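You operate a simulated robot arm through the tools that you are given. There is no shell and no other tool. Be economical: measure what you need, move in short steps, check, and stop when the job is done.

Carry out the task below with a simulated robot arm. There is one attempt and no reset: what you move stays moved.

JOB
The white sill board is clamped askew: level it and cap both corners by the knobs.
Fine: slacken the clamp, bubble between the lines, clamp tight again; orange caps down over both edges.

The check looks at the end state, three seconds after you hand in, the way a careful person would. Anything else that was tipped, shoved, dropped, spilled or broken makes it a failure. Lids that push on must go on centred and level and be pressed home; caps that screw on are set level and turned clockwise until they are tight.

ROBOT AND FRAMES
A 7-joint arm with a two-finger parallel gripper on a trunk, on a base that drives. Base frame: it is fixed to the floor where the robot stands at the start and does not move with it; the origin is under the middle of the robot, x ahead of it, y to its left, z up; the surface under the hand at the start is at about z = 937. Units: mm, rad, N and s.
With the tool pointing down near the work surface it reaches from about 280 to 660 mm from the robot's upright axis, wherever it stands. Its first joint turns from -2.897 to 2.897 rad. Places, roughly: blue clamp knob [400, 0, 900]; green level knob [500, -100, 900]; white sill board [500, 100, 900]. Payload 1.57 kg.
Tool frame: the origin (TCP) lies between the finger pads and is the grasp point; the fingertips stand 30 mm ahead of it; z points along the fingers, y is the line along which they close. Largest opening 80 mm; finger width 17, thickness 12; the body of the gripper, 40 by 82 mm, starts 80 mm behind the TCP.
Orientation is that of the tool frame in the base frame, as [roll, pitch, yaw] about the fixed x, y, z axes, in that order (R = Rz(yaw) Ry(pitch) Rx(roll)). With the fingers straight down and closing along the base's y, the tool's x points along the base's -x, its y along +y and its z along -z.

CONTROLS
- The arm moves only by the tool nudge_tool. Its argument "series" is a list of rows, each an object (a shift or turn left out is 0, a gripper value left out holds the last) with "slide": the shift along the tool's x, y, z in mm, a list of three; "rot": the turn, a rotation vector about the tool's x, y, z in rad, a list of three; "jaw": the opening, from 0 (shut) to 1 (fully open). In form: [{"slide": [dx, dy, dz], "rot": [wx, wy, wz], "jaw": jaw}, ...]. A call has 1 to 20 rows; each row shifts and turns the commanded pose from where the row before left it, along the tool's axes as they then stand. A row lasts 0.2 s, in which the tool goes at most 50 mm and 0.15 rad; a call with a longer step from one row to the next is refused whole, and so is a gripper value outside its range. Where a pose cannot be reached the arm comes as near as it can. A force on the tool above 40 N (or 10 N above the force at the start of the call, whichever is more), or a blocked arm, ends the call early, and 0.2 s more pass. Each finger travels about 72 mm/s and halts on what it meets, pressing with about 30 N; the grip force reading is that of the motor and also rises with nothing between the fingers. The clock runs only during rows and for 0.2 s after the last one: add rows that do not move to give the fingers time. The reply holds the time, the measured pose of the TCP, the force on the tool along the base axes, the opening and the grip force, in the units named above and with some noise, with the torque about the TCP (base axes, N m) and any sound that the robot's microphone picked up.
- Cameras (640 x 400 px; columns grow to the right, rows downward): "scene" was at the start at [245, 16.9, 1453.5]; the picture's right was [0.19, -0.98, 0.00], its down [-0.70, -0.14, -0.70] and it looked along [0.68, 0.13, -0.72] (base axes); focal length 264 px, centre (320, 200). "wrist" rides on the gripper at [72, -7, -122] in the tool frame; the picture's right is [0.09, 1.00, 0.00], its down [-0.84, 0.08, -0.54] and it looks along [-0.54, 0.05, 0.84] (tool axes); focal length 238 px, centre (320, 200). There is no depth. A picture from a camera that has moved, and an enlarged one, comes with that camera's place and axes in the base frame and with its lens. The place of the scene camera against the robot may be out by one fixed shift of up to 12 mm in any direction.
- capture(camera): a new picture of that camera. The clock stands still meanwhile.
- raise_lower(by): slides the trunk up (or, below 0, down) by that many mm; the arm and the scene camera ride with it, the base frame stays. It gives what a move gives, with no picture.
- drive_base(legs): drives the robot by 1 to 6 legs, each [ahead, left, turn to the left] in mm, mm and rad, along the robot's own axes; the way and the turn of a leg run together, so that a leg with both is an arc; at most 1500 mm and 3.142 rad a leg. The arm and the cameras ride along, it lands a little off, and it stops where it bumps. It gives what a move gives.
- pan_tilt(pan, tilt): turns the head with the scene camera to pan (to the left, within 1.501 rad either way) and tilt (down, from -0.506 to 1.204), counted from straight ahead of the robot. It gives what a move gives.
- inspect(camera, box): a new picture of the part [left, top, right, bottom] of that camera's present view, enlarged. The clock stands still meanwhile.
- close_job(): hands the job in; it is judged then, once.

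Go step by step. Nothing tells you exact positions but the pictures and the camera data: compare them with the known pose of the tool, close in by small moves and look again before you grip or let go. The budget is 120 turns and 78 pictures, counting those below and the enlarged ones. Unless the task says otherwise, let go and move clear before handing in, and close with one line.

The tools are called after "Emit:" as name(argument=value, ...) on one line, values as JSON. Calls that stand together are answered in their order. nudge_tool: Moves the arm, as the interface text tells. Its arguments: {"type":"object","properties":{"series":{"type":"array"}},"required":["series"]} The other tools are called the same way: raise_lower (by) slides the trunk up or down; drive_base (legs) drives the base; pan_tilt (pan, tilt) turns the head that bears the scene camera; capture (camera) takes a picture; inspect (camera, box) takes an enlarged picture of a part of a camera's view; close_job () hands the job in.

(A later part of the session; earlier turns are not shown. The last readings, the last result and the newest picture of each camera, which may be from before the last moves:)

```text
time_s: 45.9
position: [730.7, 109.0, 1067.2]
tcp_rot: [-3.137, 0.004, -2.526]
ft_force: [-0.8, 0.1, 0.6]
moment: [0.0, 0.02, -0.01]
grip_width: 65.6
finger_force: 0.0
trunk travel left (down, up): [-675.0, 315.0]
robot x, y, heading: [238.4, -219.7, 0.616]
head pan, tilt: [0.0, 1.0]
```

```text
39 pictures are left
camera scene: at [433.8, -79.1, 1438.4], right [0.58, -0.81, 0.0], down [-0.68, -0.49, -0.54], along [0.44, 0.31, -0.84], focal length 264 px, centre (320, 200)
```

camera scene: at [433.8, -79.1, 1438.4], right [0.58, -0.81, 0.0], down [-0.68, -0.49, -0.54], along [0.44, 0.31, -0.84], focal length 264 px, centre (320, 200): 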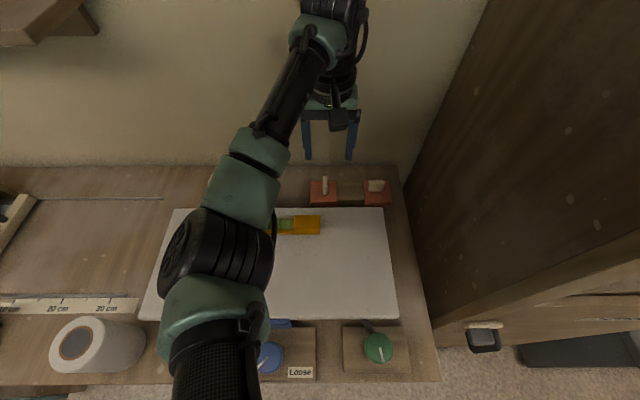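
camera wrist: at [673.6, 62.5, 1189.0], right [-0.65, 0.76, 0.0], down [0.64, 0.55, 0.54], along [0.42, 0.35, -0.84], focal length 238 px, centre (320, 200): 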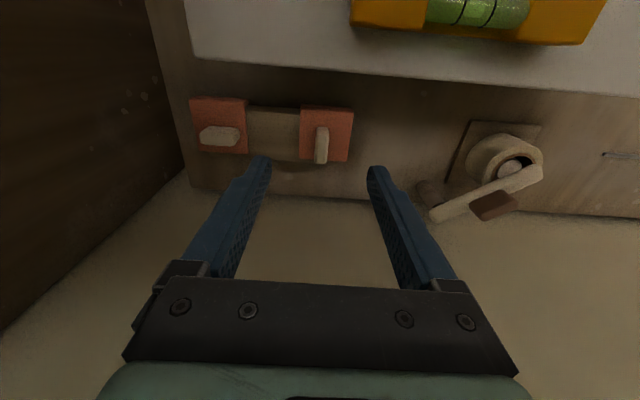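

Emit:
inspect(camera="wrist", box=[170, 70, 370, 195])

Emit:
inspect(camera="scene", box=[290, 160, 410, 225])

```text
3.20 times, centred on (270, 132) of wrist
camera zoom: at [673.6, 62.5, 1189.0], right [-0.65, 0.76, 0.0], down [0.64, 0.55, 0.54], along [0.42, 0.35, -0.84], focal length 763 px, centre (480, 416)
```

zoom: 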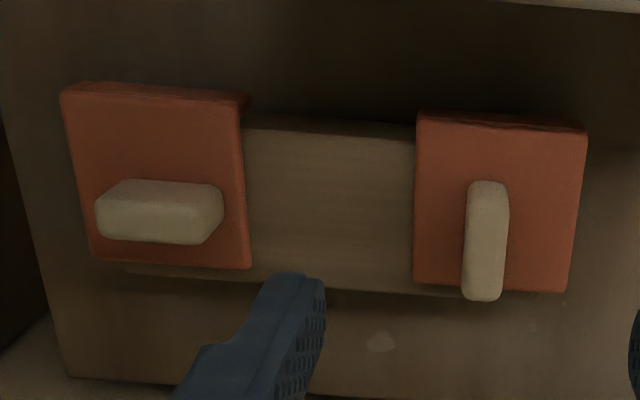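

```text
5.33 times, centred on (350, 192) of scene
camera zoom: at [433.8, -79.1, 1438.4], right [0.58, -0.81, 0.0], down [-0.68, -0.49, -0.54], along [0.44, 0.31, -0.84], focal length 1406 px, centre (160, 240)
```

zoom: 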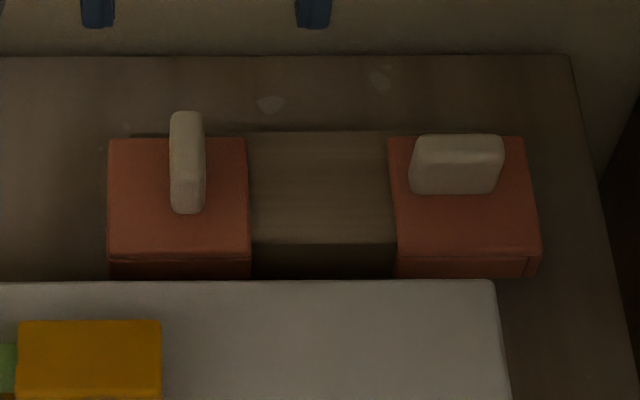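

Caps have front and outer skirts, as expected. I'll approach above the left cap's handle, est. [752,131].

Emit:
nudge_tool(series=[{"slide": [-15, 2.5, 25], "jaw": 0.6}, {"slide": [-15, 2.5, 25]}, {"slide": [0, 0, 25]}])

Emit:
capture(camera="wrist")

Emit:
inspect(camera="scene", box=[290, 130, 410, 225])

```text
time_s: 46.7
position: [752.0, 129.8, 991.4]
tcp_rot: [-3.138, 0.004, -2.53]
ft_force: [-0.3, -0.4, -0.5]
moment: [0.02, -0.02, 0.03]
grip_width: 48.1
finger_force: 0.2
trunk travel left (down, up): [-675.0, 315.0]
robot x, y, heading: [245.3, -223.4, 0.622]
head pan, tilt: [0.0, 1.0]
```

```text
36 pictures are left
camera wrist: at [695.6, 83.5, 1113.2], right [-0.65, 0.76, 0.0], down [0.64, 0.55, 0.54], along [0.42, 0.35, -0.84], focal length 238 px, centre (320, 200)
```

wrist: 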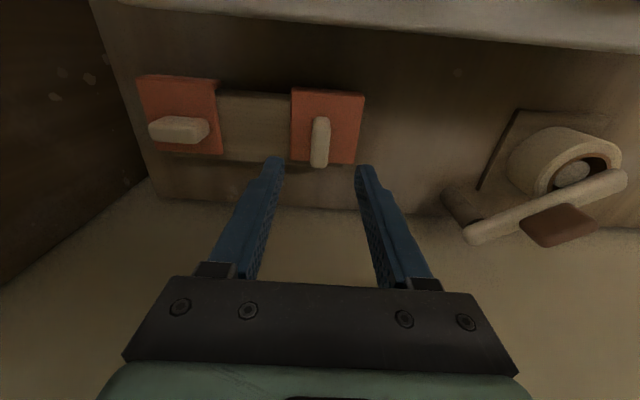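

```text
4.21 times, centred on (350, 178) of scene
camera zoom: at [433.5, -79.2, 1438.5], right [0.58, -0.81, 0.0], down [-0.68, -0.49, -0.54], along [0.44, 0.31, -0.84], focal length 1110 px, centre (194, 295)
```

zoom: 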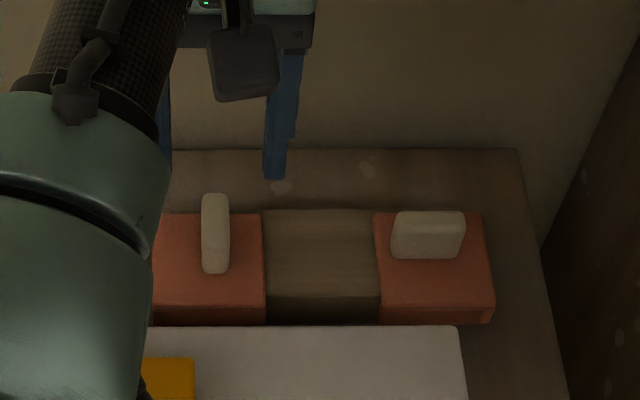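

Handle: cap top about z 902, handle top about 930, centre n≈683. Descend and grip with tips just above the cap.

Emit:
nudge_tool(series=[{"slide": [4, 0, 20]}, {"slide": [0, 0, 20]}, {"slide": [0, 0, 10]}])

Emit:
capture(camera="wrist")

```text
time_s: 47.5
position: [748.4, 129.1, 940.9]
tcp_rot: [-3.14, 0.003, -2.529]
ft_force: [0.0, 0.7, 0.8]
moment: [0.0, -0.01, -0.03]
grip_width: 48.1
finger_force: 0.2
trunk travel left (down, up): [-675.0, 315.0]
robot x, y, heading: [240.3, -220.1, 0.619]
head pan, tilt: [0.0, 1.0]
```

```text
34 pictures are left
camera wrist: at [691.5, 82.5, 1062.7], right [-0.65, 0.76, 0.0], down [0.64, 0.55, 0.54], along [0.42, 0.35, -0.84], focal length 238 px, centre (320, 200)
```

wrist: 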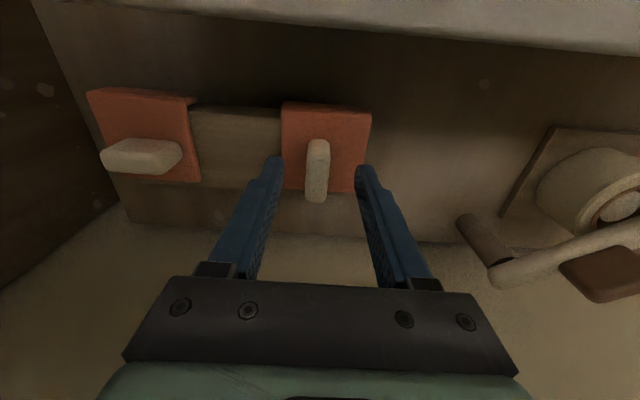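

Emit:
nudge_tool(series=[{"slide": [0, 0, 4]}, {"slide": [0, 0, 4]}, {"slide": [0, 0, 2]}, {}])

Emit:
inspect(camera="wrist", box=[240, 90, 400, 240])

```text
time_s: 48.5
position: [747.7, 128.4, 930.9]
tcp_rot: [-3.139, 0.001, -2.527]
ft_force: [-0.2, 0.6, 1.4]
moment: [-0.01, 0.0, 0.0]
grip_width: 48.2
finger_force: 0.1
trunk travel left (down, up): [-675.0, 315.0]
robot x, y, heading: [242.1, -223.2, 0.622]
head pan, tilt: [0.0, 1.0]
```

```text
2.67 times, centred on (320, 165) of wrist
camera zoom: at [692.4, 81.7, 1052.6], right [-0.65, 0.76, 0.0], down [0.64, 0.55, 0.54], along [0.42, 0.35, -0.84], focal length 636 px, centre (320, 293)
```

zoom: 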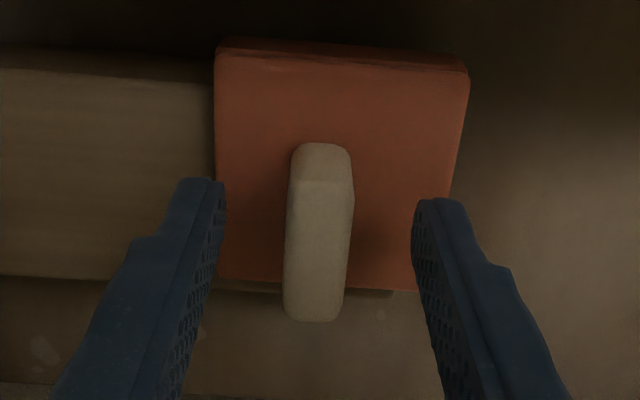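

Tips are beside the handle with ~22 mm overlap. Close and lift slightly.

Emit:
nudge_tool(series=[{"jaw": 0.4}, {"jaw": 0.2}, {"jaw": 0.05}, {"jaw": 0.05}, {"jaw": 0.05}])

Emit:
nudge_tool(series=[{"slide": [0, 0, -5]}, {"slide": [0, 0, -10]}, {"slide": [0, 0, -20]}, {"slide": [0, 0, -30]}, {"slide": [0, 0, -30]}])

Emit:
capture(camera="wrist")

Emit:
inspect(camera="scene", box=[290, 100, 410, 225])

```text
time_s: 49.7
position: [747.4, 127.5, 931.3]
tcp_rot: [-3.138, 0.003, -2.527]
ft_force: [0.9, 0.5, 0.2]
moment: [0.02, 0.02, -0.01]
grip_width: 14.7
finger_force: 29.7
trunk travel left (down, up): [-675.0, 315.0]
robot x, y, heading: [244.0, -222.9, 0.621]
head pan, tilt: [0.0, 1.0]
```

```text
time_s: 50.9
position: [747.6, 126.9, 1028.4]
tcp_rot: [-3.138, 0.004, -2.527]
ft_force: [0.9, 0.1, -0.5]
moment: [-0.01, 0.01, -0.01]
grip_width: 14.9
finger_force: 29.5
trunk travel left (down, up): [-675.0, 315.0]
robot x, y, heading: [242.5, -217.1, 0.619]
head pan, tilt: [0.0, 1.0]
```

```text
32 pictures are left
camera wrist: at [691.6, 81.8, 1150.5], right [-0.65, 0.76, 0.0], down [0.64, 0.55, 0.54], along [0.42, 0.35, -0.84], focal length 238 px, centre (320, 200)
```

wrist: 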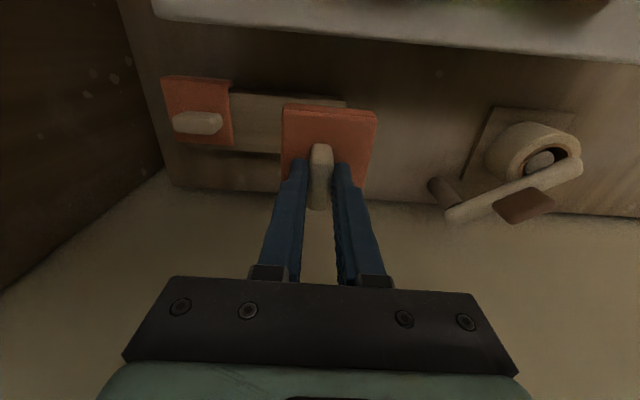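

```text
3.20 times, centred on (350, 162) of scene
camera zoom: at [433.3, -79.4, 1438.5], right [0.58, -0.81, 0.0], down [-0.68, -0.49, -0.54], along [0.44, 0.31, -0.84], focal length 844 px, centre (224, 320)
```

zoom: 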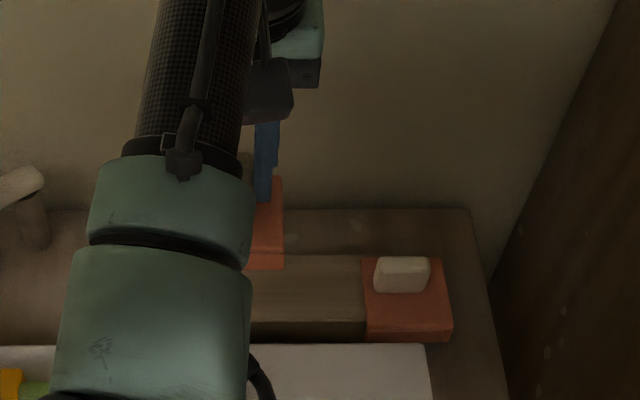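

The cap is lifted straight. The exposed bar end tells where the skirt's inner corner was relative to the TCP; zooming to measure it.

Emit:
inspect(camera="wrist", box=[140, 60, 400, 222])

```text
2.46 times, centred on (270, 141) of wrist
camera zoom: at [691.6, 81.8, 1150.5], right [-0.65, 0.76, 0.0], down [0.64, 0.55, 0.54], along [0.42, 0.35, -0.84], focal length 587 px, centre (443, 345)
```

zoom: 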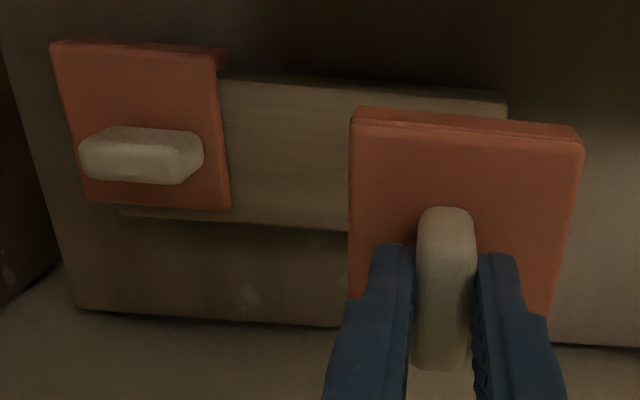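

Emit:
inspect(camera="wrist", box=[210, 70, 260, 105])

Emit:
inspect(camera="wrist", box=[310, 85, 385, 130])

```text
11.43 times, centred on (235, 88) of wrist
camera zoom: at [691.6, 81.8, 1150.5], right [-0.65, 0.76, 0.0], down [0.64, 0.55, 0.54], along [0.42, 0.35, -0.84], focal length 2724 px, centre (1291, 1486)
```

zoom: 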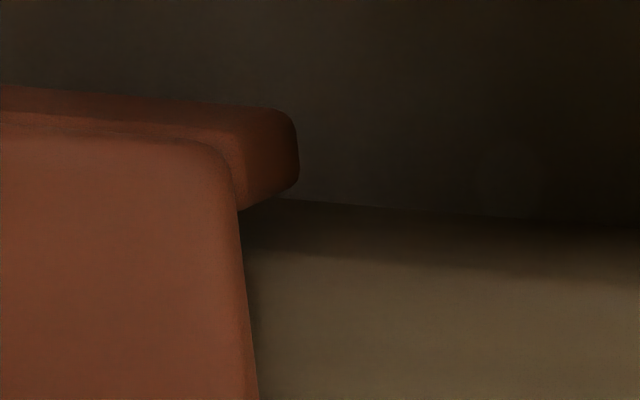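

```text
8.53 times, centred on (348, 108) of wrist
camera zoom: at [691.6, 81.8, 1150.5], right [-0.65, 0.76, 0.0], down [0.64, 0.55, 0.54], along [0.42, 0.35, -0.84], focal length 2034 px, centre (85, 989)
```

zoom: 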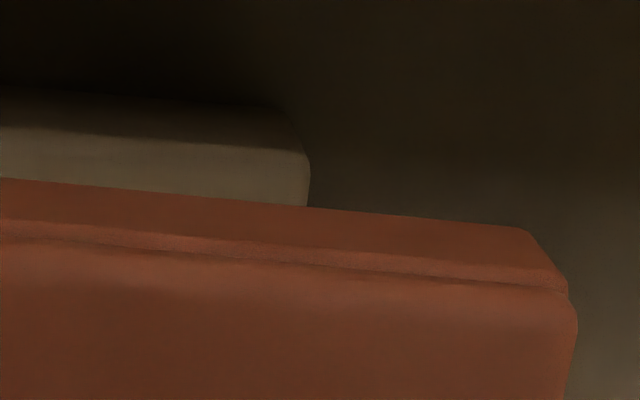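

Geometry: the skirt's inner corner lies about 30 mm nearer and 27 mm left of the TCP; the bar corner was at (-26,-24). Now carry the cap up and over to the front-left corner, viewing from behind it.

Emit:
nudge_tool(series=[{"slide": [0, 0, -40]}, {"slide": [0, 0, -40]}, {"slide": [42, 0, 0]}, {"slide": [42, 0, 0]}, {"slide": [42, 0, 0]}, {"slide": [42, 0, 0]}, {"slide": [42, 20, 0]}, {"slide": [12, 40, 0]}, {"slide": [0, 45, 0]}, {"slide": [0, 45, 0]}, {"slide": [0, 45, 0]}, {"slide": [0, 45, 0]}, {"slide": [0, 45, 0]}, {}])

Emit:
capture(camera="wrist")

Emit:
capture(camera="scene")

```text
time_s: 53.9
position: [399.0, 233.2, 1104.7]
tcp_rot: [-3.137, 0.002, -2.526]
ft_force: [-0.5, -0.4, -1.2]
moment: [-0.02, -0.01, 0.01]
grip_width: 14.8
finger_force: 29.8
trunk travel left (down, up): [-675.0, 315.0]
robot x, y, heading: [242.5, -221.5, 0.62]
head pan, tilt: [0.0, 1.0]
```

```text
27 pictures are left
camera wrist: at [344.4, 187.3, 1227.6], right [-0.65, 0.76, 0.0], down [0.64, 0.55, 0.54], along [0.42, 0.35, -0.84], focal length 238 px, centre (320, 200)
```

wrist: 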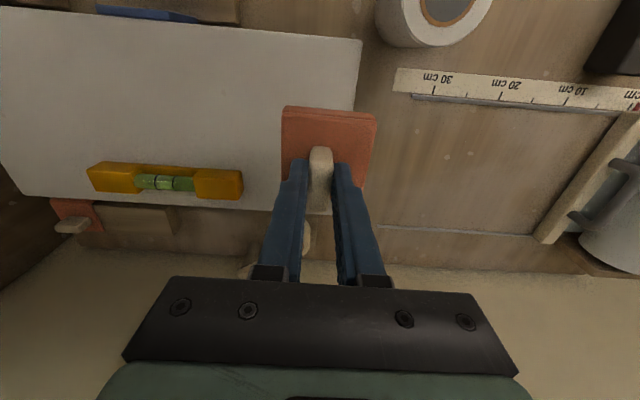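

```text
26 pictures are left
camera scene: at [433.6, -79.5, 1438.5], right [0.58, -0.81, 0.0], down [-0.68, -0.49, -0.54], along [0.44, 0.31, -0.84], focal length 264 px, centre (320, 200)
```

scene: 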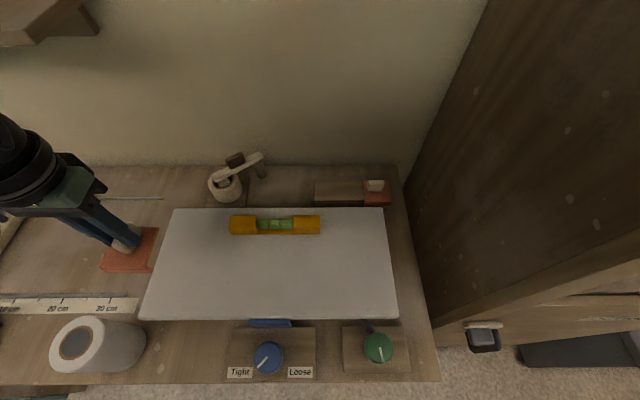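

Board corner is at about n=379, r=8 (local). Move the cap above it and check before lowering.

Emit:
nudge_tool(series=[{"slide": [28, 5, 0]}, {"slide": [27, 5.4, 20]}, {"slide": [0, 0, 35]}, {"slide": [0, 0, 35]}, {}])

Emit:
inspect(camera="scene", box=[100, 230, 260, 350])

Emit:
inspect(camera="wrist", box=[220, 60, 460, 220])

```text
time_s: 55.1
position: [351.8, 206.5, 1015.5]
tcp_rot: [-3.137, 0.002, -2.527]
ft_force: [-0.4, -0.5, -0.5]
moment: [0.01, 0.02, 0.02]
grip_width: 14.8
finger_force: 30.2
trunk travel left (down, up): [-675.0, 315.0]
robot x, y, heading: [238.9, -220.2, 0.62]
head pan, tilt: [0.0, 1.0]
```

```text
3.33 times, centred on (180, 290) of scene
camera zoom: at [433.4, -79.2, 1438.5], right [0.58, -0.81, 0.0], down [-0.68, -0.49, -0.54], along [0.44, 0.31, -0.84], focal length 879 px, centre (787, -100)
```

zoom: 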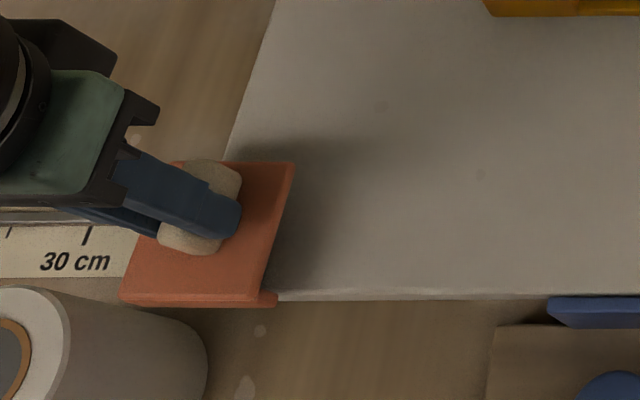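

```text
2.50 times, centred on (340, 140) of wrist
camera zoom: at [296.6, 161.0, 1137.9], right [-0.65, 0.76, 0.0], down [0.64, 0.55, 0.54], along [0.42, 0.35, -0.84], focal length 596 px, centre (270, 350)
```

zoom: 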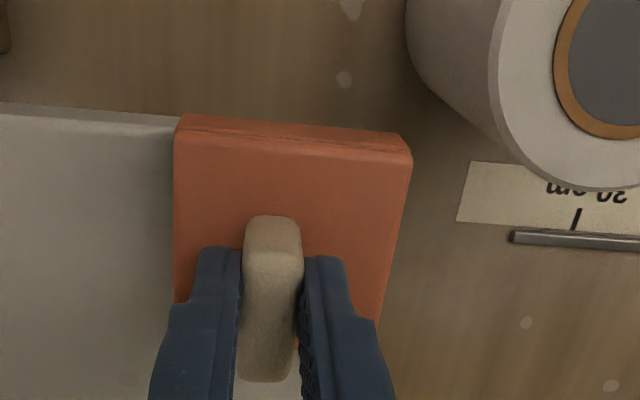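

Only 4.4 mm lateral correction needed. Shift and descend slowly.

Emit:
nudge_tool(series=[{"slide": [0, 4.4, 0]}, {"slide": [0, 0, 10]}, {"slide": [0, 0, 8]}, {}])

Emit:
inspect(camera="scene", box=[100, 230, 260, 350])

Emit:
inspect(camera="wrist", box=[220, 60, 460, 220])

```text
time_s: 56.1
position: [349.0, 211.5, 997.8]
tcp_rot: [-3.139, 0.001, -2.527]
ft_force: [-0.9, -2.0, -0.2]
moment: [-0.07, 0.07, 0.09]
grip_width: 14.8
finger_force: 29.8
trunk travel left (down, up): [-675.0, 315.0]
robot x, y, heading: [240.5, -221.2, 0.621]
head pan, tilt: [0.0, 1.0]
```

```text
3.33 times, centred on (180, 290) of scene
camera zoom: at [433.3, -79.4, 1438.5], right [0.58, -0.81, 0.0], down [-0.68, -0.49, -0.54], along [0.44, 0.31, -0.84], focal length 879 px, centre (787, -100)
```

zoom: 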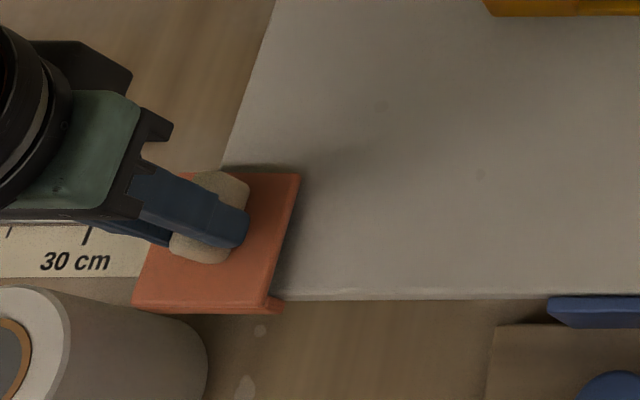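

```text
2.50 times, centred on (340, 140) of wrist
camera zoom: at [292.9, 165.6, 1118.6], right [-0.65, 0.76, 0.0], down [0.64, 0.55, 0.54], along [0.42, 0.35, -0.84], focal length 596 px, centre (270, 350)
```

zoom: 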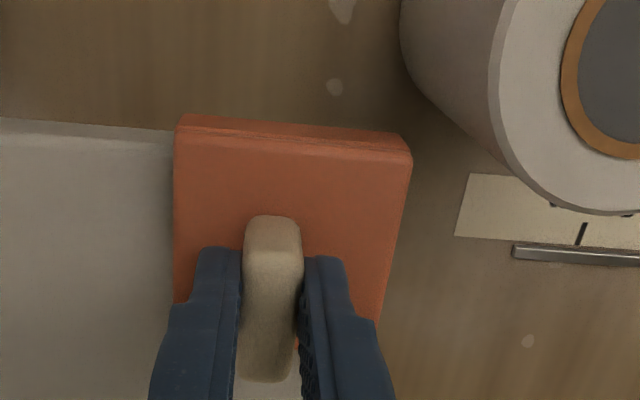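

Emit:
nudge_tool(series=[{"slide": [0, 0, 4]}, {"slide": [0, 0, 4]}, {"slide": [0, 0, 4]}, {}])

Emit:
inspect(camera="scene", box=[120, 260, 220, 335])

```text
time_s: 57.1
position: [349.1, 212.2, 986.6]
tcp_rot: [3.141, 0.006, -2.529]
ft_force: [1.3, 0.3, 27.7]
moment: [0.01, -0.1, 0.03]
grip_width: 15.2
finger_force: 30.3
trunk travel left (down, up): [-675.0, 315.0]
robot x, y, heading: [243.4, -220.2, 0.626]
head pan, tilt: [0.0, 1.0]
```

```text
5.33 times, centred on (170, 298) of scene
camera zoom: at [433.1, -81.5, 1439.0], right [0.58, -0.81, 0.0], down [-0.68, -0.49, -0.54], along [0.44, 0.32, -0.84], focal length 1406 px, centre (1120, -320)
```

zoom: 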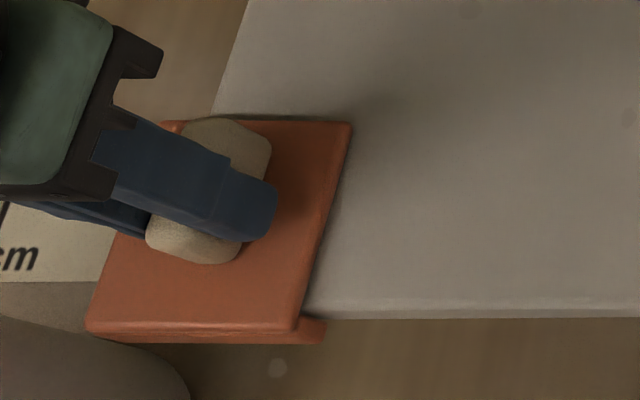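

Contact at 28 N with the skirt in front of the board edge. Press a bit more to confirm it's home.

Emit:
nudge_tool(series=[{"slide": [0, 0, 2]}, {"slide": [0, 0, 2]}, {}])

Emit:
inspect(camera="wrist", box=[220, 60, 460, 220])

```text
time_s: 57.9
position: [349.0, 211.7, 981.6]
tcp_rot: [-3.14, 0.004, -2.526]
ft_force: [0.6, -0.4, 27.8]
moment: [0.01, -0.01, 0.01]
grip_width: 15.0
finger_force: 30.0
trunk travel left (down, up): [-675.0, 315.0]
robot x, y, heading: [242.3, -221.0, 0.623]
head pan, tilt: [0.0, 1.0]
```

```text
2.50 times, centred on (340, 140) of wrist
camera zoom: at [292.8, 165.0, 1104.0], right [-0.65, 0.76, 0.0], down [0.64, 0.55, 0.55], along [0.42, 0.35, -0.84], focal length 596 px, centre (270, 350)
```

zoom: 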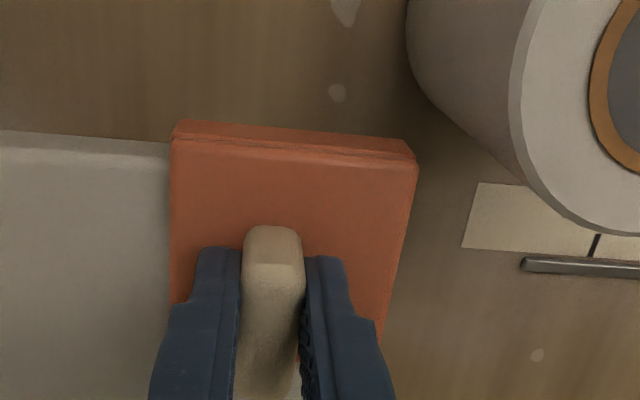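

Emit:
inspect(camera="scene", box=[130, 270, 200, 330])

```text
6.67 times, centred on (165, 300) of scene
camera zoom: at [432.9, -81.6, 1438.9], right [0.58, -0.81, 0.0], down [-0.68, -0.49, -0.54], along [0.44, 0.32, -0.84], focal length 1758 px, centre (1353, -467)
```

zoom: 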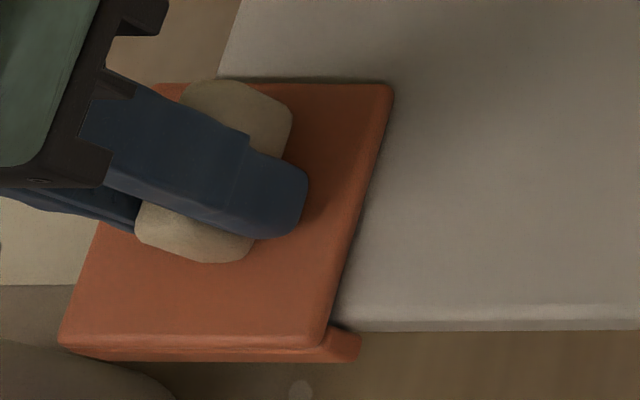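

It looks close to home, but the grip slipped at 28 N. I'll release, close the fingers, and press on top of the handle to be sure.

Emit:
nudge_tool(series=[{"jaw": 0.4}, {"jaw": 0.4}, {"slide": [0, 0, -20]}, {"slide": [0, 0, -35]}, {"jaw": 0}, {"jaw": 0}, {"slide": [0, 0, 15]}, {}])

Emit:
nudge_tool(series=[{"slide": [0, 0, 3]}, {"slide": [0, 0, 3]}, {"slide": [0, 0, 3]}, {"slide": [0, 0, 3]}, {"slide": [0, 0, 3]}, {"slide": [0, 0, 2]}, {"slide": [0, 0, 2]}, {}])

```text
time_s: 59.7
position: [347.9, 213.8, 1021.8]
tcp_rot: [-3.138, 0.003, -2.527]
ft_force: [0.2, 0.3, 0.2]
moment: [-0.01, 0.01, 0.0]
grip_width: 0.1
finger_force: 21.6
trunk travel left (down, up): [-675.0, 315.0]
robot x, y, heading: [242.9, -221.3, 0.62]
head pan, tilt: [0.0, 1.0]
```

```text
time_s: 61.1
position: [349.2, 212.1, 1009.0]
tcp_rot: [3.139, 0.011, -2.529]
ft_force: [-1.7, -7.6, 20.4]
moment: [-0.25, 0.12, 0.03]
grip_width: 0.1
finger_force: 22.3
trunk travel left (down, up): [-675.0, 315.0]
robot x, y, heading: [240.6, -221.0, 0.626]
head pan, tilt: [0.0, 1.0]
stopped in row 7: the force on the tool passed its limit at 44 N (the readings are from after the stop); the commanded pose is now the measured one
```

Pressed with 44 N; no further travel. Lift and inspect.

Emit:
nudge_tool(series=[{"slide": [0, 0, -40]}, {"slide": [-40, 0, -40]}, {"slide": [-40, -40, -30], "jaw": 0.6}, {"slide": [-40, -40, 0]}])

Emit:
inspect(camera="scene", box=[120, 260, 220, 335])

Emit:
inspect(camera="wrist", box=[300, 0, 460, 100])

```text
refused: row 2 steps farther than a row can; nothing moved
```

```text
5.33 times, centred on (170, 298) of scene
camera zoom: at [433.1, -81.4, 1438.8], right [0.58, -0.81, 0.0], down [-0.68, -0.49, -0.54], along [0.44, 0.32, -0.84], focal length 1406 px, centre (1120, -320)
```

zoom: 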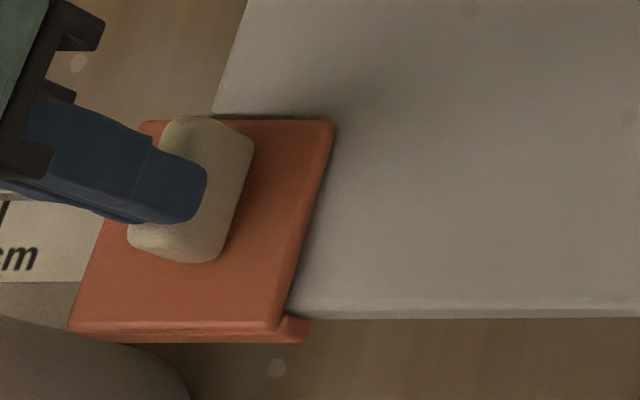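

```text
4.00 times, centred on (380, 50) of wrist
camera zoom: at [291.9, 165.1, 1130.8], right [-0.65, 0.76, 0.0], down [0.64, 0.54, 0.55], along [0.42, 0.36, -0.83], focal length 953 px, centre (80, 800)
```

zoom: 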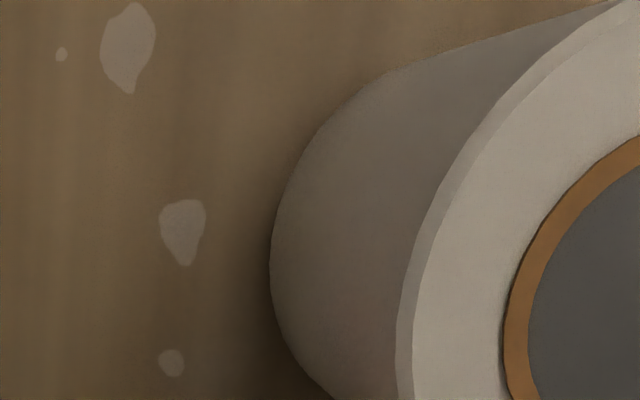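

Emit:
nudge_tool(series=[{"slide": [0, 0, -40]}, {"slide": [0, 0, -40]}, {"slide": [-40, 0, -25], "jaw": 0.6}, {"slide": [-40, -20, 0]}, {"slide": [0, -40, 0]}])

Emit:
inspect(camera="scene", box=[120, 260, 220, 335])

Emit:
capture(camera="wrist")

```text
time_s: 62.3
position: [449.6, 208.7, 1112.5]
tcp_rot: [3.137, 0.01, -2.528]
ft_force: [0.6, 0.2, -0.1]
moment: [0.03, 0.01, 0.0]
grip_width: 48.3
finger_force: 0.0
trunk travel left (down, up): [-675.0, 315.0]
robot x, y, heading: [243.0, -221.3, 0.621]
head pan, tilt: [0.0, 1.0]
```

```text
5.33 times, centred on (170, 298) of scene
camera zoom: at [433.4, -79.8, 1438.5], right [0.58, -0.81, 0.0], down [-0.68, -0.49, -0.54], along [0.44, 0.32, -0.84], focal length 1406 px, centre (1120, -320)
```

zoom: 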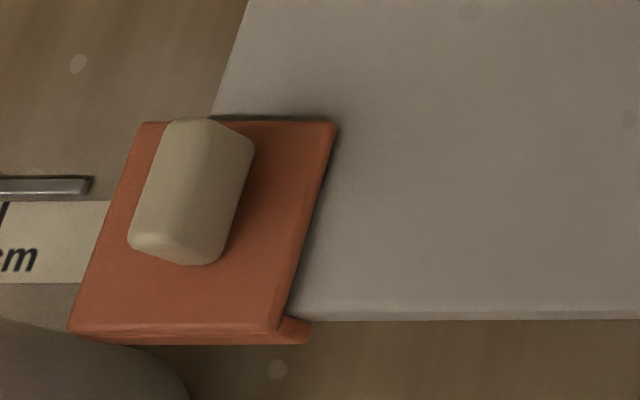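

```text
15 pictures are left
camera wrist: at [393.1, 161.3, 1233.8], right [-0.65, 0.76, 0.0], down [0.64, 0.54, 0.55], along [0.42, 0.36, -0.83], focal length 238 px, centre (320, 200)
```

wrist: 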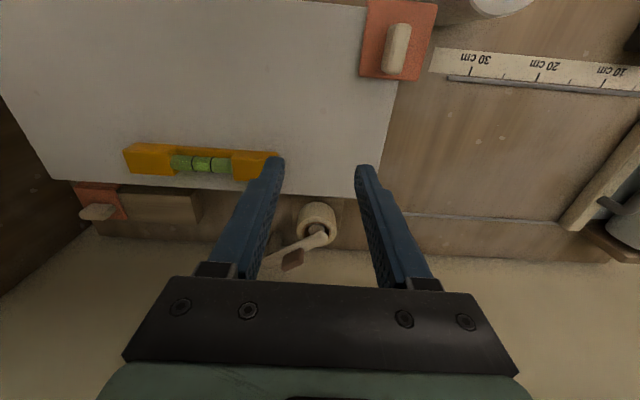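

The cap slid a few mm left when pressed on its handle (overhang on the left is now too large). I'll measure precisely with one zoom, then regrip and slide it back snug.

Emit:
inspect(camera="wrist", box=[330, 0, 458, 100])

```text
4.00 times, centred on (394, 50) of wrist
camera zoom: at [393.1, 161.3, 1233.8], right [-0.65, 0.76, 0.0], down [0.64, 0.54, 0.55], along [0.42, 0.36, -0.83], focal length 953 px, centre (24, 800)
```

zoom: 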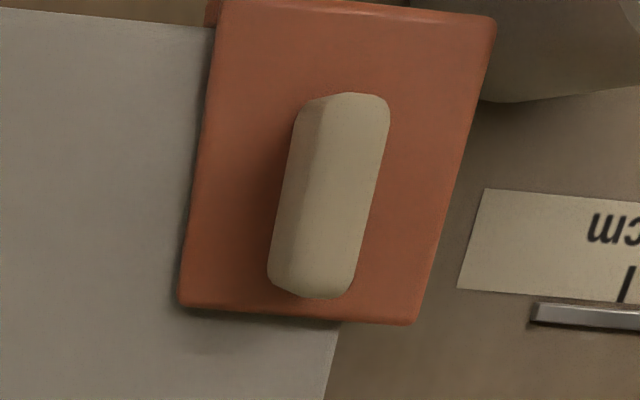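

The cap sits flush but ~8 mm too far left. Regrip its handle, slide right 8 mm, release gently.

Emit:
nudge_tool(series=[{"slide": [27, 22, 0], "rot": [0.0045, 0.01, 0], "jaw": 0.6}, {"slide": [27, 22, 0]}, {"slide": [25.2, 22.4, 0]}, {"slide": [0, 0, 40]}, {"slide": [0, 0, 40]}, {"slide": [0, 0, 35]}, {"slide": [0, 0, 8]}, {}])

Emit:
inspect(camera="wrist", box=[220, 60, 460, 220])

```text
time_s: 64.1
position: [344.9, 219.1, 990.8]
tcp_rot: [-3.139, 0.0, -2.527]
ft_force: [0.5, -0.4, 0.2]
moment: [-0.01, 0.02, 0.04]
grip_width: 48.1
finger_force: 0.0
trunk travel left (down, up): [-675.0, 315.0]
robot x, y, heading: [244.2, -216.7, 0.618]
head pan, tilt: [0.0, 1.0]
```

```text
2.50 times, centred on (340, 140) of wrist
camera zoom: at [290.2, 173.4, 1112.3], right [-0.65, 0.76, 0.0], down [0.64, 0.55, 0.54], along [0.41, 0.35, -0.84], focal length 596 px, centre (270, 350)
```

zoom: 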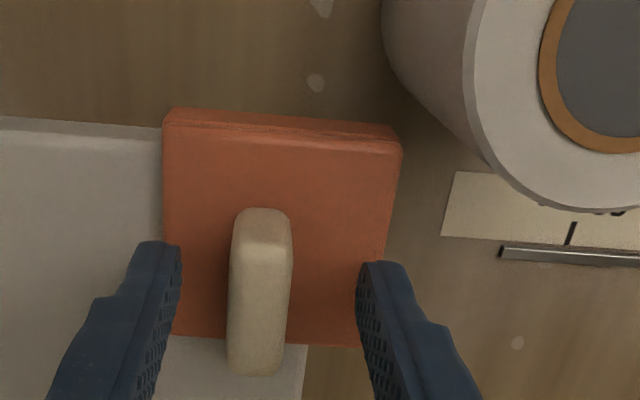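

Emit:
nudge_tool(series=[{"slide": [0, 0, 3]}, {"jaw": 0.4}, {"jaw": 0.2}, {"jaw": 0.05}, {"jaw": 0.05}, {}])

Emit:
nudge_tool(series=[{"slide": [0, -2, 0]}, {"slide": [0, -2, 0]}, {"slide": [0, -2, 0]}, {}])

```text
time_s: 65.5
position: [344.8, 218.4, 986.8]
tcp_rot: [-3.14, 0.0, -2.526]
ft_force: [-0.8, -0.2, 0.0]
moment: [-0.02, -0.01, -0.01]
grip_width: 15.0
finger_force: 29.9
trunk travel left (down, up): [-675.0, 315.0]
robot x, y, heading: [239.6, -218.5, 0.623]
head pan, tilt: [0.0, 1.0]
```

```text
time_s: 66.5
position: [348.6, 214.2, 986.3]
tcp_rot: [3.141, 0.002, -2.526]
ft_force: [-1.4, 2.0, 6.4]
moment: [0.02, 0.1, 0.02]
grip_width: 14.8
finger_force: 30.3
trunk travel left (down, up): [-675.0, 315.0]
robot x, y, heading: [242.6, -220.3, 0.621]
head pan, tilt: [0.0, 1.0]
```

Emit:
nudge_tool(series=[{"slide": [0, -1, 0]}, {"slide": [0, -1, 0]}, {"slide": [0, -1, 0]}, {}])

Emit:
inspect(camera="wrist", box=[220, 60, 460, 220])

```text
time_s: 67.5
position: [349.0, 210.7, 986.9]
tcp_rot: [3.141, 0.001, -2.528]
ft_force: [-1.4, 3.3, 12.2]
moment: [0.06, 0.08, -0.03]
grip_width: 15.0
finger_force: 30.3
trunk travel left (down, up): [-675.0, 315.0]
robot x, y, heading: [244.3, -219.3, 0.625]
head pan, tilt: [0.0, 1.0]
```

```text
2.50 times, centred on (340, 140) of wrist
camera zoom: at [294.0, 165.4, 1109.1], right [-0.65, 0.76, 0.0], down [0.64, 0.55, 0.54], along [0.41, 0.35, -0.84], focal length 596 px, centre (270, 350)
```

zoom: 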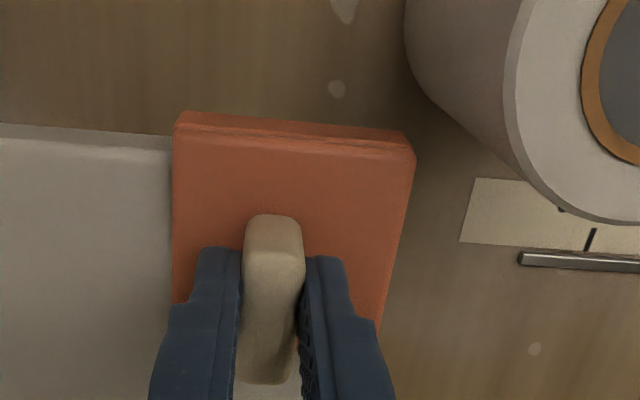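

Position matches the target (r≈32). To verify that the skirts really hang below the board edge, I'll nudge gently right until the skirt contacts.

Emit:
nudge_tool(series=[{"slide": [0, -1, -0.5]}, {"slide": [0, -1, 0]}, {}])

Emit:
nudge_tool(series=[{"slide": [0, -1, 0]}, {"slide": [0, -1, 0]}, {}])

```text
time_s: 68.3
position: [351.0, 209.0, 987.5]
tcp_rot: [-3.139, 0.001, -2.529]
ft_force: [-1.0, 1.0, 3.6]
moment: [0.13, -0.05, 0.02]
grip_width: 14.7
finger_force: 29.5
trunk travel left (down, up): [-675.0, 315.0]
robot x, y, heading: [239.0, -219.0, 0.625]
head pan, tilt: [0.0, 1.0]
```

```text
time_s: 69.1
position: [352.2, 207.4, 986.5]
tcp_rot: [-3.139, 0.001, -2.529]
ft_force: [-1.5, 0.3, 1.9]
moment: [0.07, 0.02, 0.03]
grip_width: 15.2
finger_force: 30.0
trunk travel left (down, up): [-675.0, 315.0]
robot x, y, heading: [241.8, -218.6, 0.621]
head pan, tilt: [0.0, 1.0]
```

No lateral contact even at only ~4 mm overhang, so I need to know the skirt layout. I'll lift the cap and yaw it 90° so its outer side faces the scene camera.

Emit:
nudge_tool(series=[{"slide": [0, 0, -5]}, {"slide": [0, 0, -25]}, {"slide": [0, 0, -40]}, {"slide": [0, 0, -40]}, {"slide": [-40, 0, 0]}, {"rot": [0, 0, -0.145]}, {"rot": [0, 0, -0.145]}, {"rot": [0, 0, -0.145]}, {"rot": [0, 0, -0.145]}, {"rot": [0, 0, -0.145]}, {"rot": [0, 0, -0.145]}, {"rot": [0, 0, -0.145]}, {"rot": [0, 0, -0.145]}, {"rot": [0, 0, -0.145]}, {"rot": [0, 0, -0.145]}, {}])

Emit:
capture(camera="scene")

```text
time_s: 72.5
position: [384.6, 230.1, 1098.0]
tcp_rot: [3.139, -0.002, -1.076]
ft_force: [-0.5, -0.1, 0.0]
moment: [-0.04, 0.01, 0.01]
grip_width: 15.1
finger_force: 30.0
trunk travel left (down, up): [-675.0, 315.0]
robot x, y, heading: [244.4, -219.8, 0.623]
head pan, tilt: [0.0, 1.0]
```

```text
11 pictures are left
camera scene: at [433.4, -79.2, 1438.5], right [0.58, -0.81, 0.0], down [-0.68, -0.49, -0.54], along [0.44, 0.31, -0.84], focal length 264 px, centre (320, 200)
```

scene: 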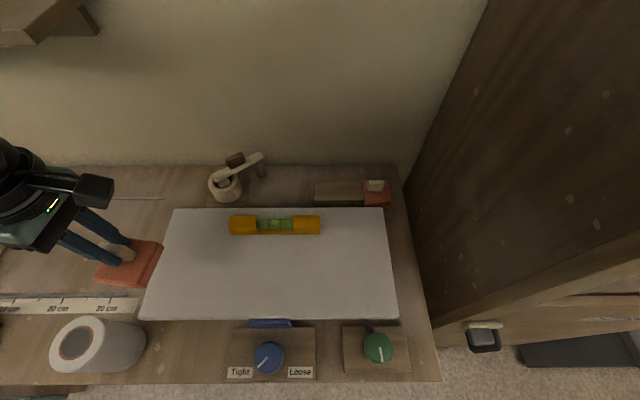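

Emit:
inspect(camera="scene", box=[85, 225, 175, 295])

```text
5.71 times, centred on (130, 260) of scene
camera zoom: at [433.4, -79.2, 1438.5], right [0.58, -0.81, 0.0], down [-0.68, -0.49, -0.54], along [0.44, 0.31, -0.84], focal length 1507 px, centre (1406, -143)
```

zoom: 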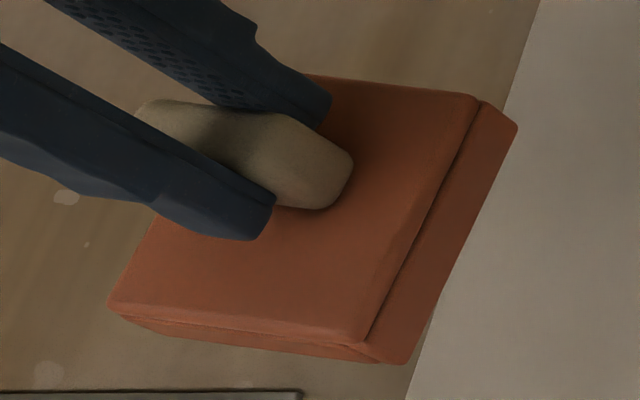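

The cap does have both front and outer skirts (~18 mm deep). Rotate back and lower it again over the corner, then register against the edges by feel.

Emit:
nudge_tool(series=[{"rot": [0, 0, 0.145]}, {"rot": [0, 0, 0.145]}, {"rot": [0, 0, 0.145]}, {"rot": [0, 0, 0.145]}, {"rot": [0, 0, 0.145]}, {"rot": [0, 0, 0.145]}, {"rot": [0, 0, 0.145]}, {"rot": [0, 0, 0.145]}, {"rot": [0, 0, 0.145]}, {"rot": [0, 0, 0.145]}, {"slide": [40, 3.5, 0]}, {"slide": [0, 0, 40]}, {"slide": [0, 0, 40]}, {}])

```text
time_s: 75.5
position: [350.5, 210.2, 1017.8]
tcp_rot: [-3.14, 0.0, -2.529]
ft_force: [0.2, 0.3, -1.2]
moment: [0.03, -0.03, -0.02]
grip_width: 14.7
finger_force: 30.3
trunk travel left (down, up): [-675.0, 315.0]
robot x, y, heading: [245.2, -222.9, 0.621]
head pan, tilt: [0.0, 1.0]
```

Emit:
nudge_tool(series=[{"slide": [0, 0, 8]}, {"slide": [0, 0, 8]}, {"slide": [0, 0, 4]}, {}])

Emit:
nudge_tool(series=[{"slide": [0, 0, 2]}, {"slide": [0, 0, 2]}, {}])

Emit:
nudge_tool(series=[{"slide": [0, 0, 1.5]}, {"slide": [0, 0, 1.5]}, {}])

```text
time_s: 76.5
position: [350.9, 210.4, 997.7]
tcp_rot: [-3.141, 0.001, -2.527]
ft_force: [0.4, -0.2, -1.0]
moment: [-0.02, 0.0, -0.01]
grip_width: 15.2
finger_force: 29.6
trunk travel left (down, up): [-675.0, 315.0]
robot x, y, heading: [243.1, -218.4, 0.619]
head pan, tilt: [0.0, 1.0]
```

```text
time_s: 77.3
position: [350.3, 209.9, 994.7]
tcp_rot: [-3.141, 0.002, -2.526]
ft_force: [0.4, -0.1, -0.9]
moment: [-0.01, 0.0, -0.01]
grip_width: 15.2
finger_force: 30.5
trunk travel left (down, up): [-675.0, 315.0]
robot x, y, heading: [243.3, -218.8, 0.621]
head pan, tilt: [0.0, 1.0]
```

```text
time_s: 78.1
position: [350.5, 210.5, 990.9]
tcp_rot: [-3.14, 0.0, -2.527]
ft_force: [-1.5, -1.3, -0.4]
moment: [-0.04, 0.04, 0.04]
grip_width: 14.8
finger_force: 30.2
trunk travel left (down, up): [-675.0, 315.0]
robot x, y, heading: [241.1, -221.0, 0.622]
head pan, tilt: [0.0, 1.0]
```

Slight backward force: the front skirt brushes the board's front edge. Back off 2 mm toward the robot and continue.

Emit:
nudge_tool(series=[{"slide": [2, 0, 0]}, {}])

Emit:
nudge_tool(series=[{"slide": [0, 0, 1]}, {"slide": [0, 0, 1]}, {}])

Emit:
nudge_tool(series=[{"slide": [0, 0, 1]}, {"slide": [0, 0, 1]}, {}])

```text
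time_s: 78.7
position: [349.1, 209.0, 990.5]
tcp_rot: [-3.139, 0.0, -2.528]
ft_force: [0.3, 0.0, -0.6]
moment: [0.0, -0.02, 0.01]
grip_width: 14.7
finger_force: 30.0
trunk travel left (down, up): [-675.0, 315.0]
robot x, y, heading: [244.7, -219.5, 0.62]
head pan, tilt: [0.0, 1.0]
```

```text
time_s: 79.5
position: [350.0, 210.2, 986.6]
tcp_rot: [-3.139, 0.002, -2.526]
ft_force: [0.9, -0.3, -0.2]
moment: [0.01, -0.01, -0.03]
grip_width: 14.9
finger_force: 30.0
trunk travel left (down, up): [-675.0, 315.0]
robot x, y, heading: [242.0, -219.1, 0.622]
head pan, tilt: [0.0, 1.0]
```

```text
time_s: 80.3
position: [348.3, 210.0, 986.4]
tcp_rot: [-3.141, 0.003, -2.527]
ft_force: [2.4, 0.4, 14.2]
moment: [-0.18, 0.07, 0.02]
grip_width: 14.9
finger_force: 29.9
trunk travel left (down, up): [-675.0, 315.0]
robot x, y, heading: [243.4, -222.2, 0.617]
head pan, tilt: [0.0, 1.0]
```

Seated at the same flush height. Now feel for the side contact to the right and front.

Emit:
nudge_tool(series=[{"slide": [0, -1, -0.5]}, {"slide": [0, -1, 0]}, {"slide": [0, -1, 0]}, {}])

Emit:
nudge_tool(series=[{"slide": [0, -1, 0]}, {"slide": [0, -1, 0]}, {"slide": [0, -1, 0]}, {}])

```text
time_s: 81.3
position: [349.6, 207.1, 986.5]
tcp_rot: [3.14, 0.002, -2.523]
ft_force: [-3.1, 6.0, 17.8]
moment: [0.17, 0.03, -0.02]
grip_width: 14.9
finger_force: 30.3
trunk travel left (down, up): [-675.0, 315.0]
robot x, y, heading: [242.6, -218.5, 0.629]
head pan, tilt: [0.0, 1.0]
```

```text
time_s: 82.3
position: [351.0, 204.8, 986.4]
tcp_rot: [-3.139, 0.002, -2.525]
ft_force: [-6.6, 9.9, 13.5]
moment: [0.3, 0.15, 0.13]
grip_width: 14.8
finger_force: 29.5
trunk travel left (down, up): [-675.0, 315.0]
robot x, y, heading: [246.8, -220.1, 0.618]
head pan, tilt: [0.0, 1.0]
```

Side contact found at r≈38, front contact at n≈407.3. Back off ~1.3 mm from each, press straight down, and release.

Emit:
nudge_tool(series=[{"slide": [0, 1, -0.5]}, {"slide": [-1, 0.8, 0]}, {}])

Emit:
nudge_tool(series=[{"slide": [0, 0, 1]}, {}])

```text
time_s: 83.1
position: [352.2, 206.6, 986.5]
tcp_rot: [-3.138, 0.0, -2.528]
ft_force: [-3.3, 0.8, 4.2]
moment: [0.15, 0.14, 0.12]
grip_width: 14.7
finger_force: 30.0
trunk travel left (down, up): [-675.0, 315.0]
robot x, y, heading: [242.4, -219.1, 0.623]
head pan, tilt: [0.0, 1.0]
```

```text
time_s: 83.7
position: [351.6, 205.7, 987.0]
tcp_rot: [-3.14, 0.001, -2.528]
ft_force: [-2.4, -0.5, 6.8]
moment: [-0.01, 0.18, 0.11]
grip_width: 14.7
finger_force: 30.2
trunk travel left (down, up): [-675.0, 315.0]
robot x, y, heading: [246.0, -220.0, 0.627]
head pan, tilt: [0.0, 1.0]
```

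Emit:
nudge_tool(series=[{"slide": [0.7, 0, 0]}, {"slide": [0, 0, 1]}, {}])

Emit:
nudge_tool(series=[{"slide": [0, 0, -0.7]}, {"jaw": 0.25}, {"jaw": 0.4}, {"jaw": 0.6}, {"slide": [0, 0, -20]}, {"slide": [0, 0, -40]}, {"slide": [0, 0, -40]}, {"slide": [-40, -20, 0]}, {"slide": [-40, -20, 0]}])

Emit:
inspect(camera="wrist", box=[330, 0, 458, 100])

```text
time_s: 84.5
position: [352.6, 206.2, 986.5]
tcp_rot: [-3.141, 0.003, -2.53]
ft_force: [1.4, 0.9, 21.0]
moment: [-0.11, 0.15, 0.08]
grip_width: 14.9
finger_force: 29.9
trunk travel left (down, up): [-675.0, 315.0]
robot x, y, heading: [244.3, -219.2, 0.624]
head pan, tilt: [0.0, 1.0]
```

```text
time_s: 86.5
position: [439.9, 222.1, 1086.0]
tcp_rot: [3.141, 0.0, -2.527]
ft_force: [0.0, -0.2, -0.1]
moment: [-0.03, -0.04, -0.03]
grip_width: 48.1
finger_force: 0.1
trunk travel left (down, up): [-675.0, 315.0]
robot x, y, heading: [244.1, -223.7, 0.621]
head pan, tilt: [0.0, 1.0]
```

```text
4.00 times, centred on (394, 50) of wrist
camera zoom: at [384.9, 176.4, 1208.7], right [-0.65, 0.76, 0.0], down [0.64, 0.55, 0.54], along [0.41, 0.35, -0.84], focal length 953 px, centre (24, 800)
```

zoom: 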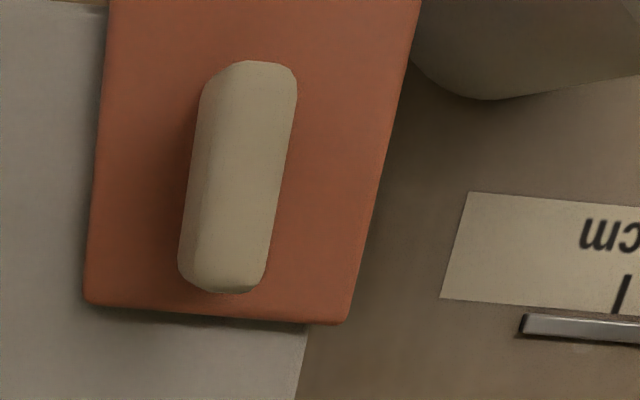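

The left cap is now snug over its corner, flush. Next, the right cap: move over to it and yaw the tool 90° so the fingers close across its handle.

Emit:
nudge_tool(series=[{"slide": [-10, -42, -15]}, {"slide": [-20, -42, 0]}, {"slide": [-20, -42, 0]}, {"slide": [-20, -42, 0]}, {"slide": [-20, -42, 0]}, {"slide": [-20, -42, 0]}, {"slide": [-20, -42, 0]}, {"slide": [-20, -42, 0]}, {"slide": [-20, -39, 0]}])

Emit:
nudge_tool(series=[{"rot": [0, 0, 0.1428]}, {"rot": [0, 0, 0.1428]}, {"rot": [0, 0, 0.1428]}, {"rot": [0, 0, 0.1428]}, {"rot": [0, 0, 0.1428]}, {"rot": [0, 0, 0.1428]}, {"rot": [0, 0, 0.1428]}, {"rot": [0, 0, 0.1428]}, {"rot": [0, 0, 0.1428]}, {"rot": [0, 0, 0.1428]}, {"rot": [0, 0, 0.1428]}, {}])

```text
time_s: 88.5
position: [794.5, 12.4, 1102.2]
tcp_rot: [3.141, 0.0, -2.528]
ft_force: [-0.2, 0.2, -0.4]
moment: [0.01, 0.0, -0.03]
grip_width: 48.1
finger_force: 0.0
trunk travel left (down, up): [-675.0, 315.0]
robot x, y, heading: [244.8, -221.3, 0.62]
head pan, tilt: [0.0, 1.0]
```

```text
time_s: 91.1
position: [795.3, 12.1, 1101.2]
tcp_rot: [3.141, 0.001, 2.185]
ft_force: [-0.2, -0.1, 0.3]
moment: [-0.01, 0.01, -0.02]
grip_width: 48.0
finger_force: 0.1
trunk travel left (down, up): [-675.0, 315.0]
robot x, y, heading: [239.4, -220.9, 0.625]
head pan, tilt: [0.0, 1.0]
```

Emit:
nudge_tool(series=[{"slide": [1.5, 32, 0]}, {"slide": [0, 0, 40]}, {"slide": [0, 0, 40]}, {"slide": [0, 0, 35]}, {}])

Emit:
capture(camera="wrist")

```text
time_s: 92.3
position: [821.6, 31.0, 985.8]
tcp_rot: [-3.141, 0.001, 2.185]
ft_force: [0.2, -0.6, 1.1]
moment: [0.01, 0.0, -0.03]
grip_width: 47.6
finger_force: 0.1
trunk travel left (down, up): [-675.0, 315.0]
robot x, y, heading: [242.5, -220.6, 0.622]
head pan, tilt: [0.0, 1.0]
```

```text
8 pictures are left
camera wrist: at [774.1, 87.7, 1108.0], right [0.76, 0.65, 0.0], down [0.54, -0.64, 0.54], along [0.35, -0.41, -0.84], focal length 238 px, centre (320, 200)
```

wrist: 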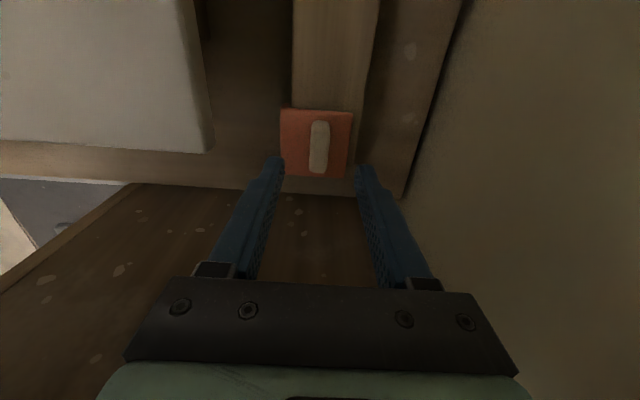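

Aligned with the handle. Descend, grip and lift.

Emit:
nudge_tool(series=[{"slide": [0, 0, 25]}, {"slide": [0, 0, 20]}, {"slide": [0, 0, 6]}, {"slide": [0, 0, 3]}, {"jaw": 0.4}, {"jaw": 0.2}, {"jaw": 0.05}, {"jaw": 0.05}, {}])

Emit:
nudge_tool(series=[{"slide": [0, 0, -5]}, {"slide": [0, 0, -15]}, {"slide": [0, 0, -40]}, {"slide": [0, 0, -40]}, {"slide": [0, 0, -40]}, {}])

```text
time_s: 94.3
position: [819.9, 31.6, 932.5]
tcp_rot: [3.142, 0.002, 2.184]
ft_force: [0.1, -0.1, -1.2]
moment: [-0.03, 0.02, 0.0]
grip_width: 15.1
finger_force: 30.4
trunk travel left (down, up): [-675.0, 315.0]
robot x, y, heading: [239.8, -220.5, 0.621]
head pan, tilt: [0.0, 1.0]
```

```text
time_s: 95.7
position: [819.9, 28.6, 1072.1]
tcp_rot: [3.141, 0.002, 2.184]
ft_force: [-0.4, -0.2, -0.9]
moment: [-0.01, -0.02, -0.01]
grip_width: 14.8
finger_force: 30.0
trunk travel left (down, up): [-675.0, 315.0]
robot x, y, heading: [243.5, -219.4, 0.621]
head pan, tilt: [0.0, 1.0]
```

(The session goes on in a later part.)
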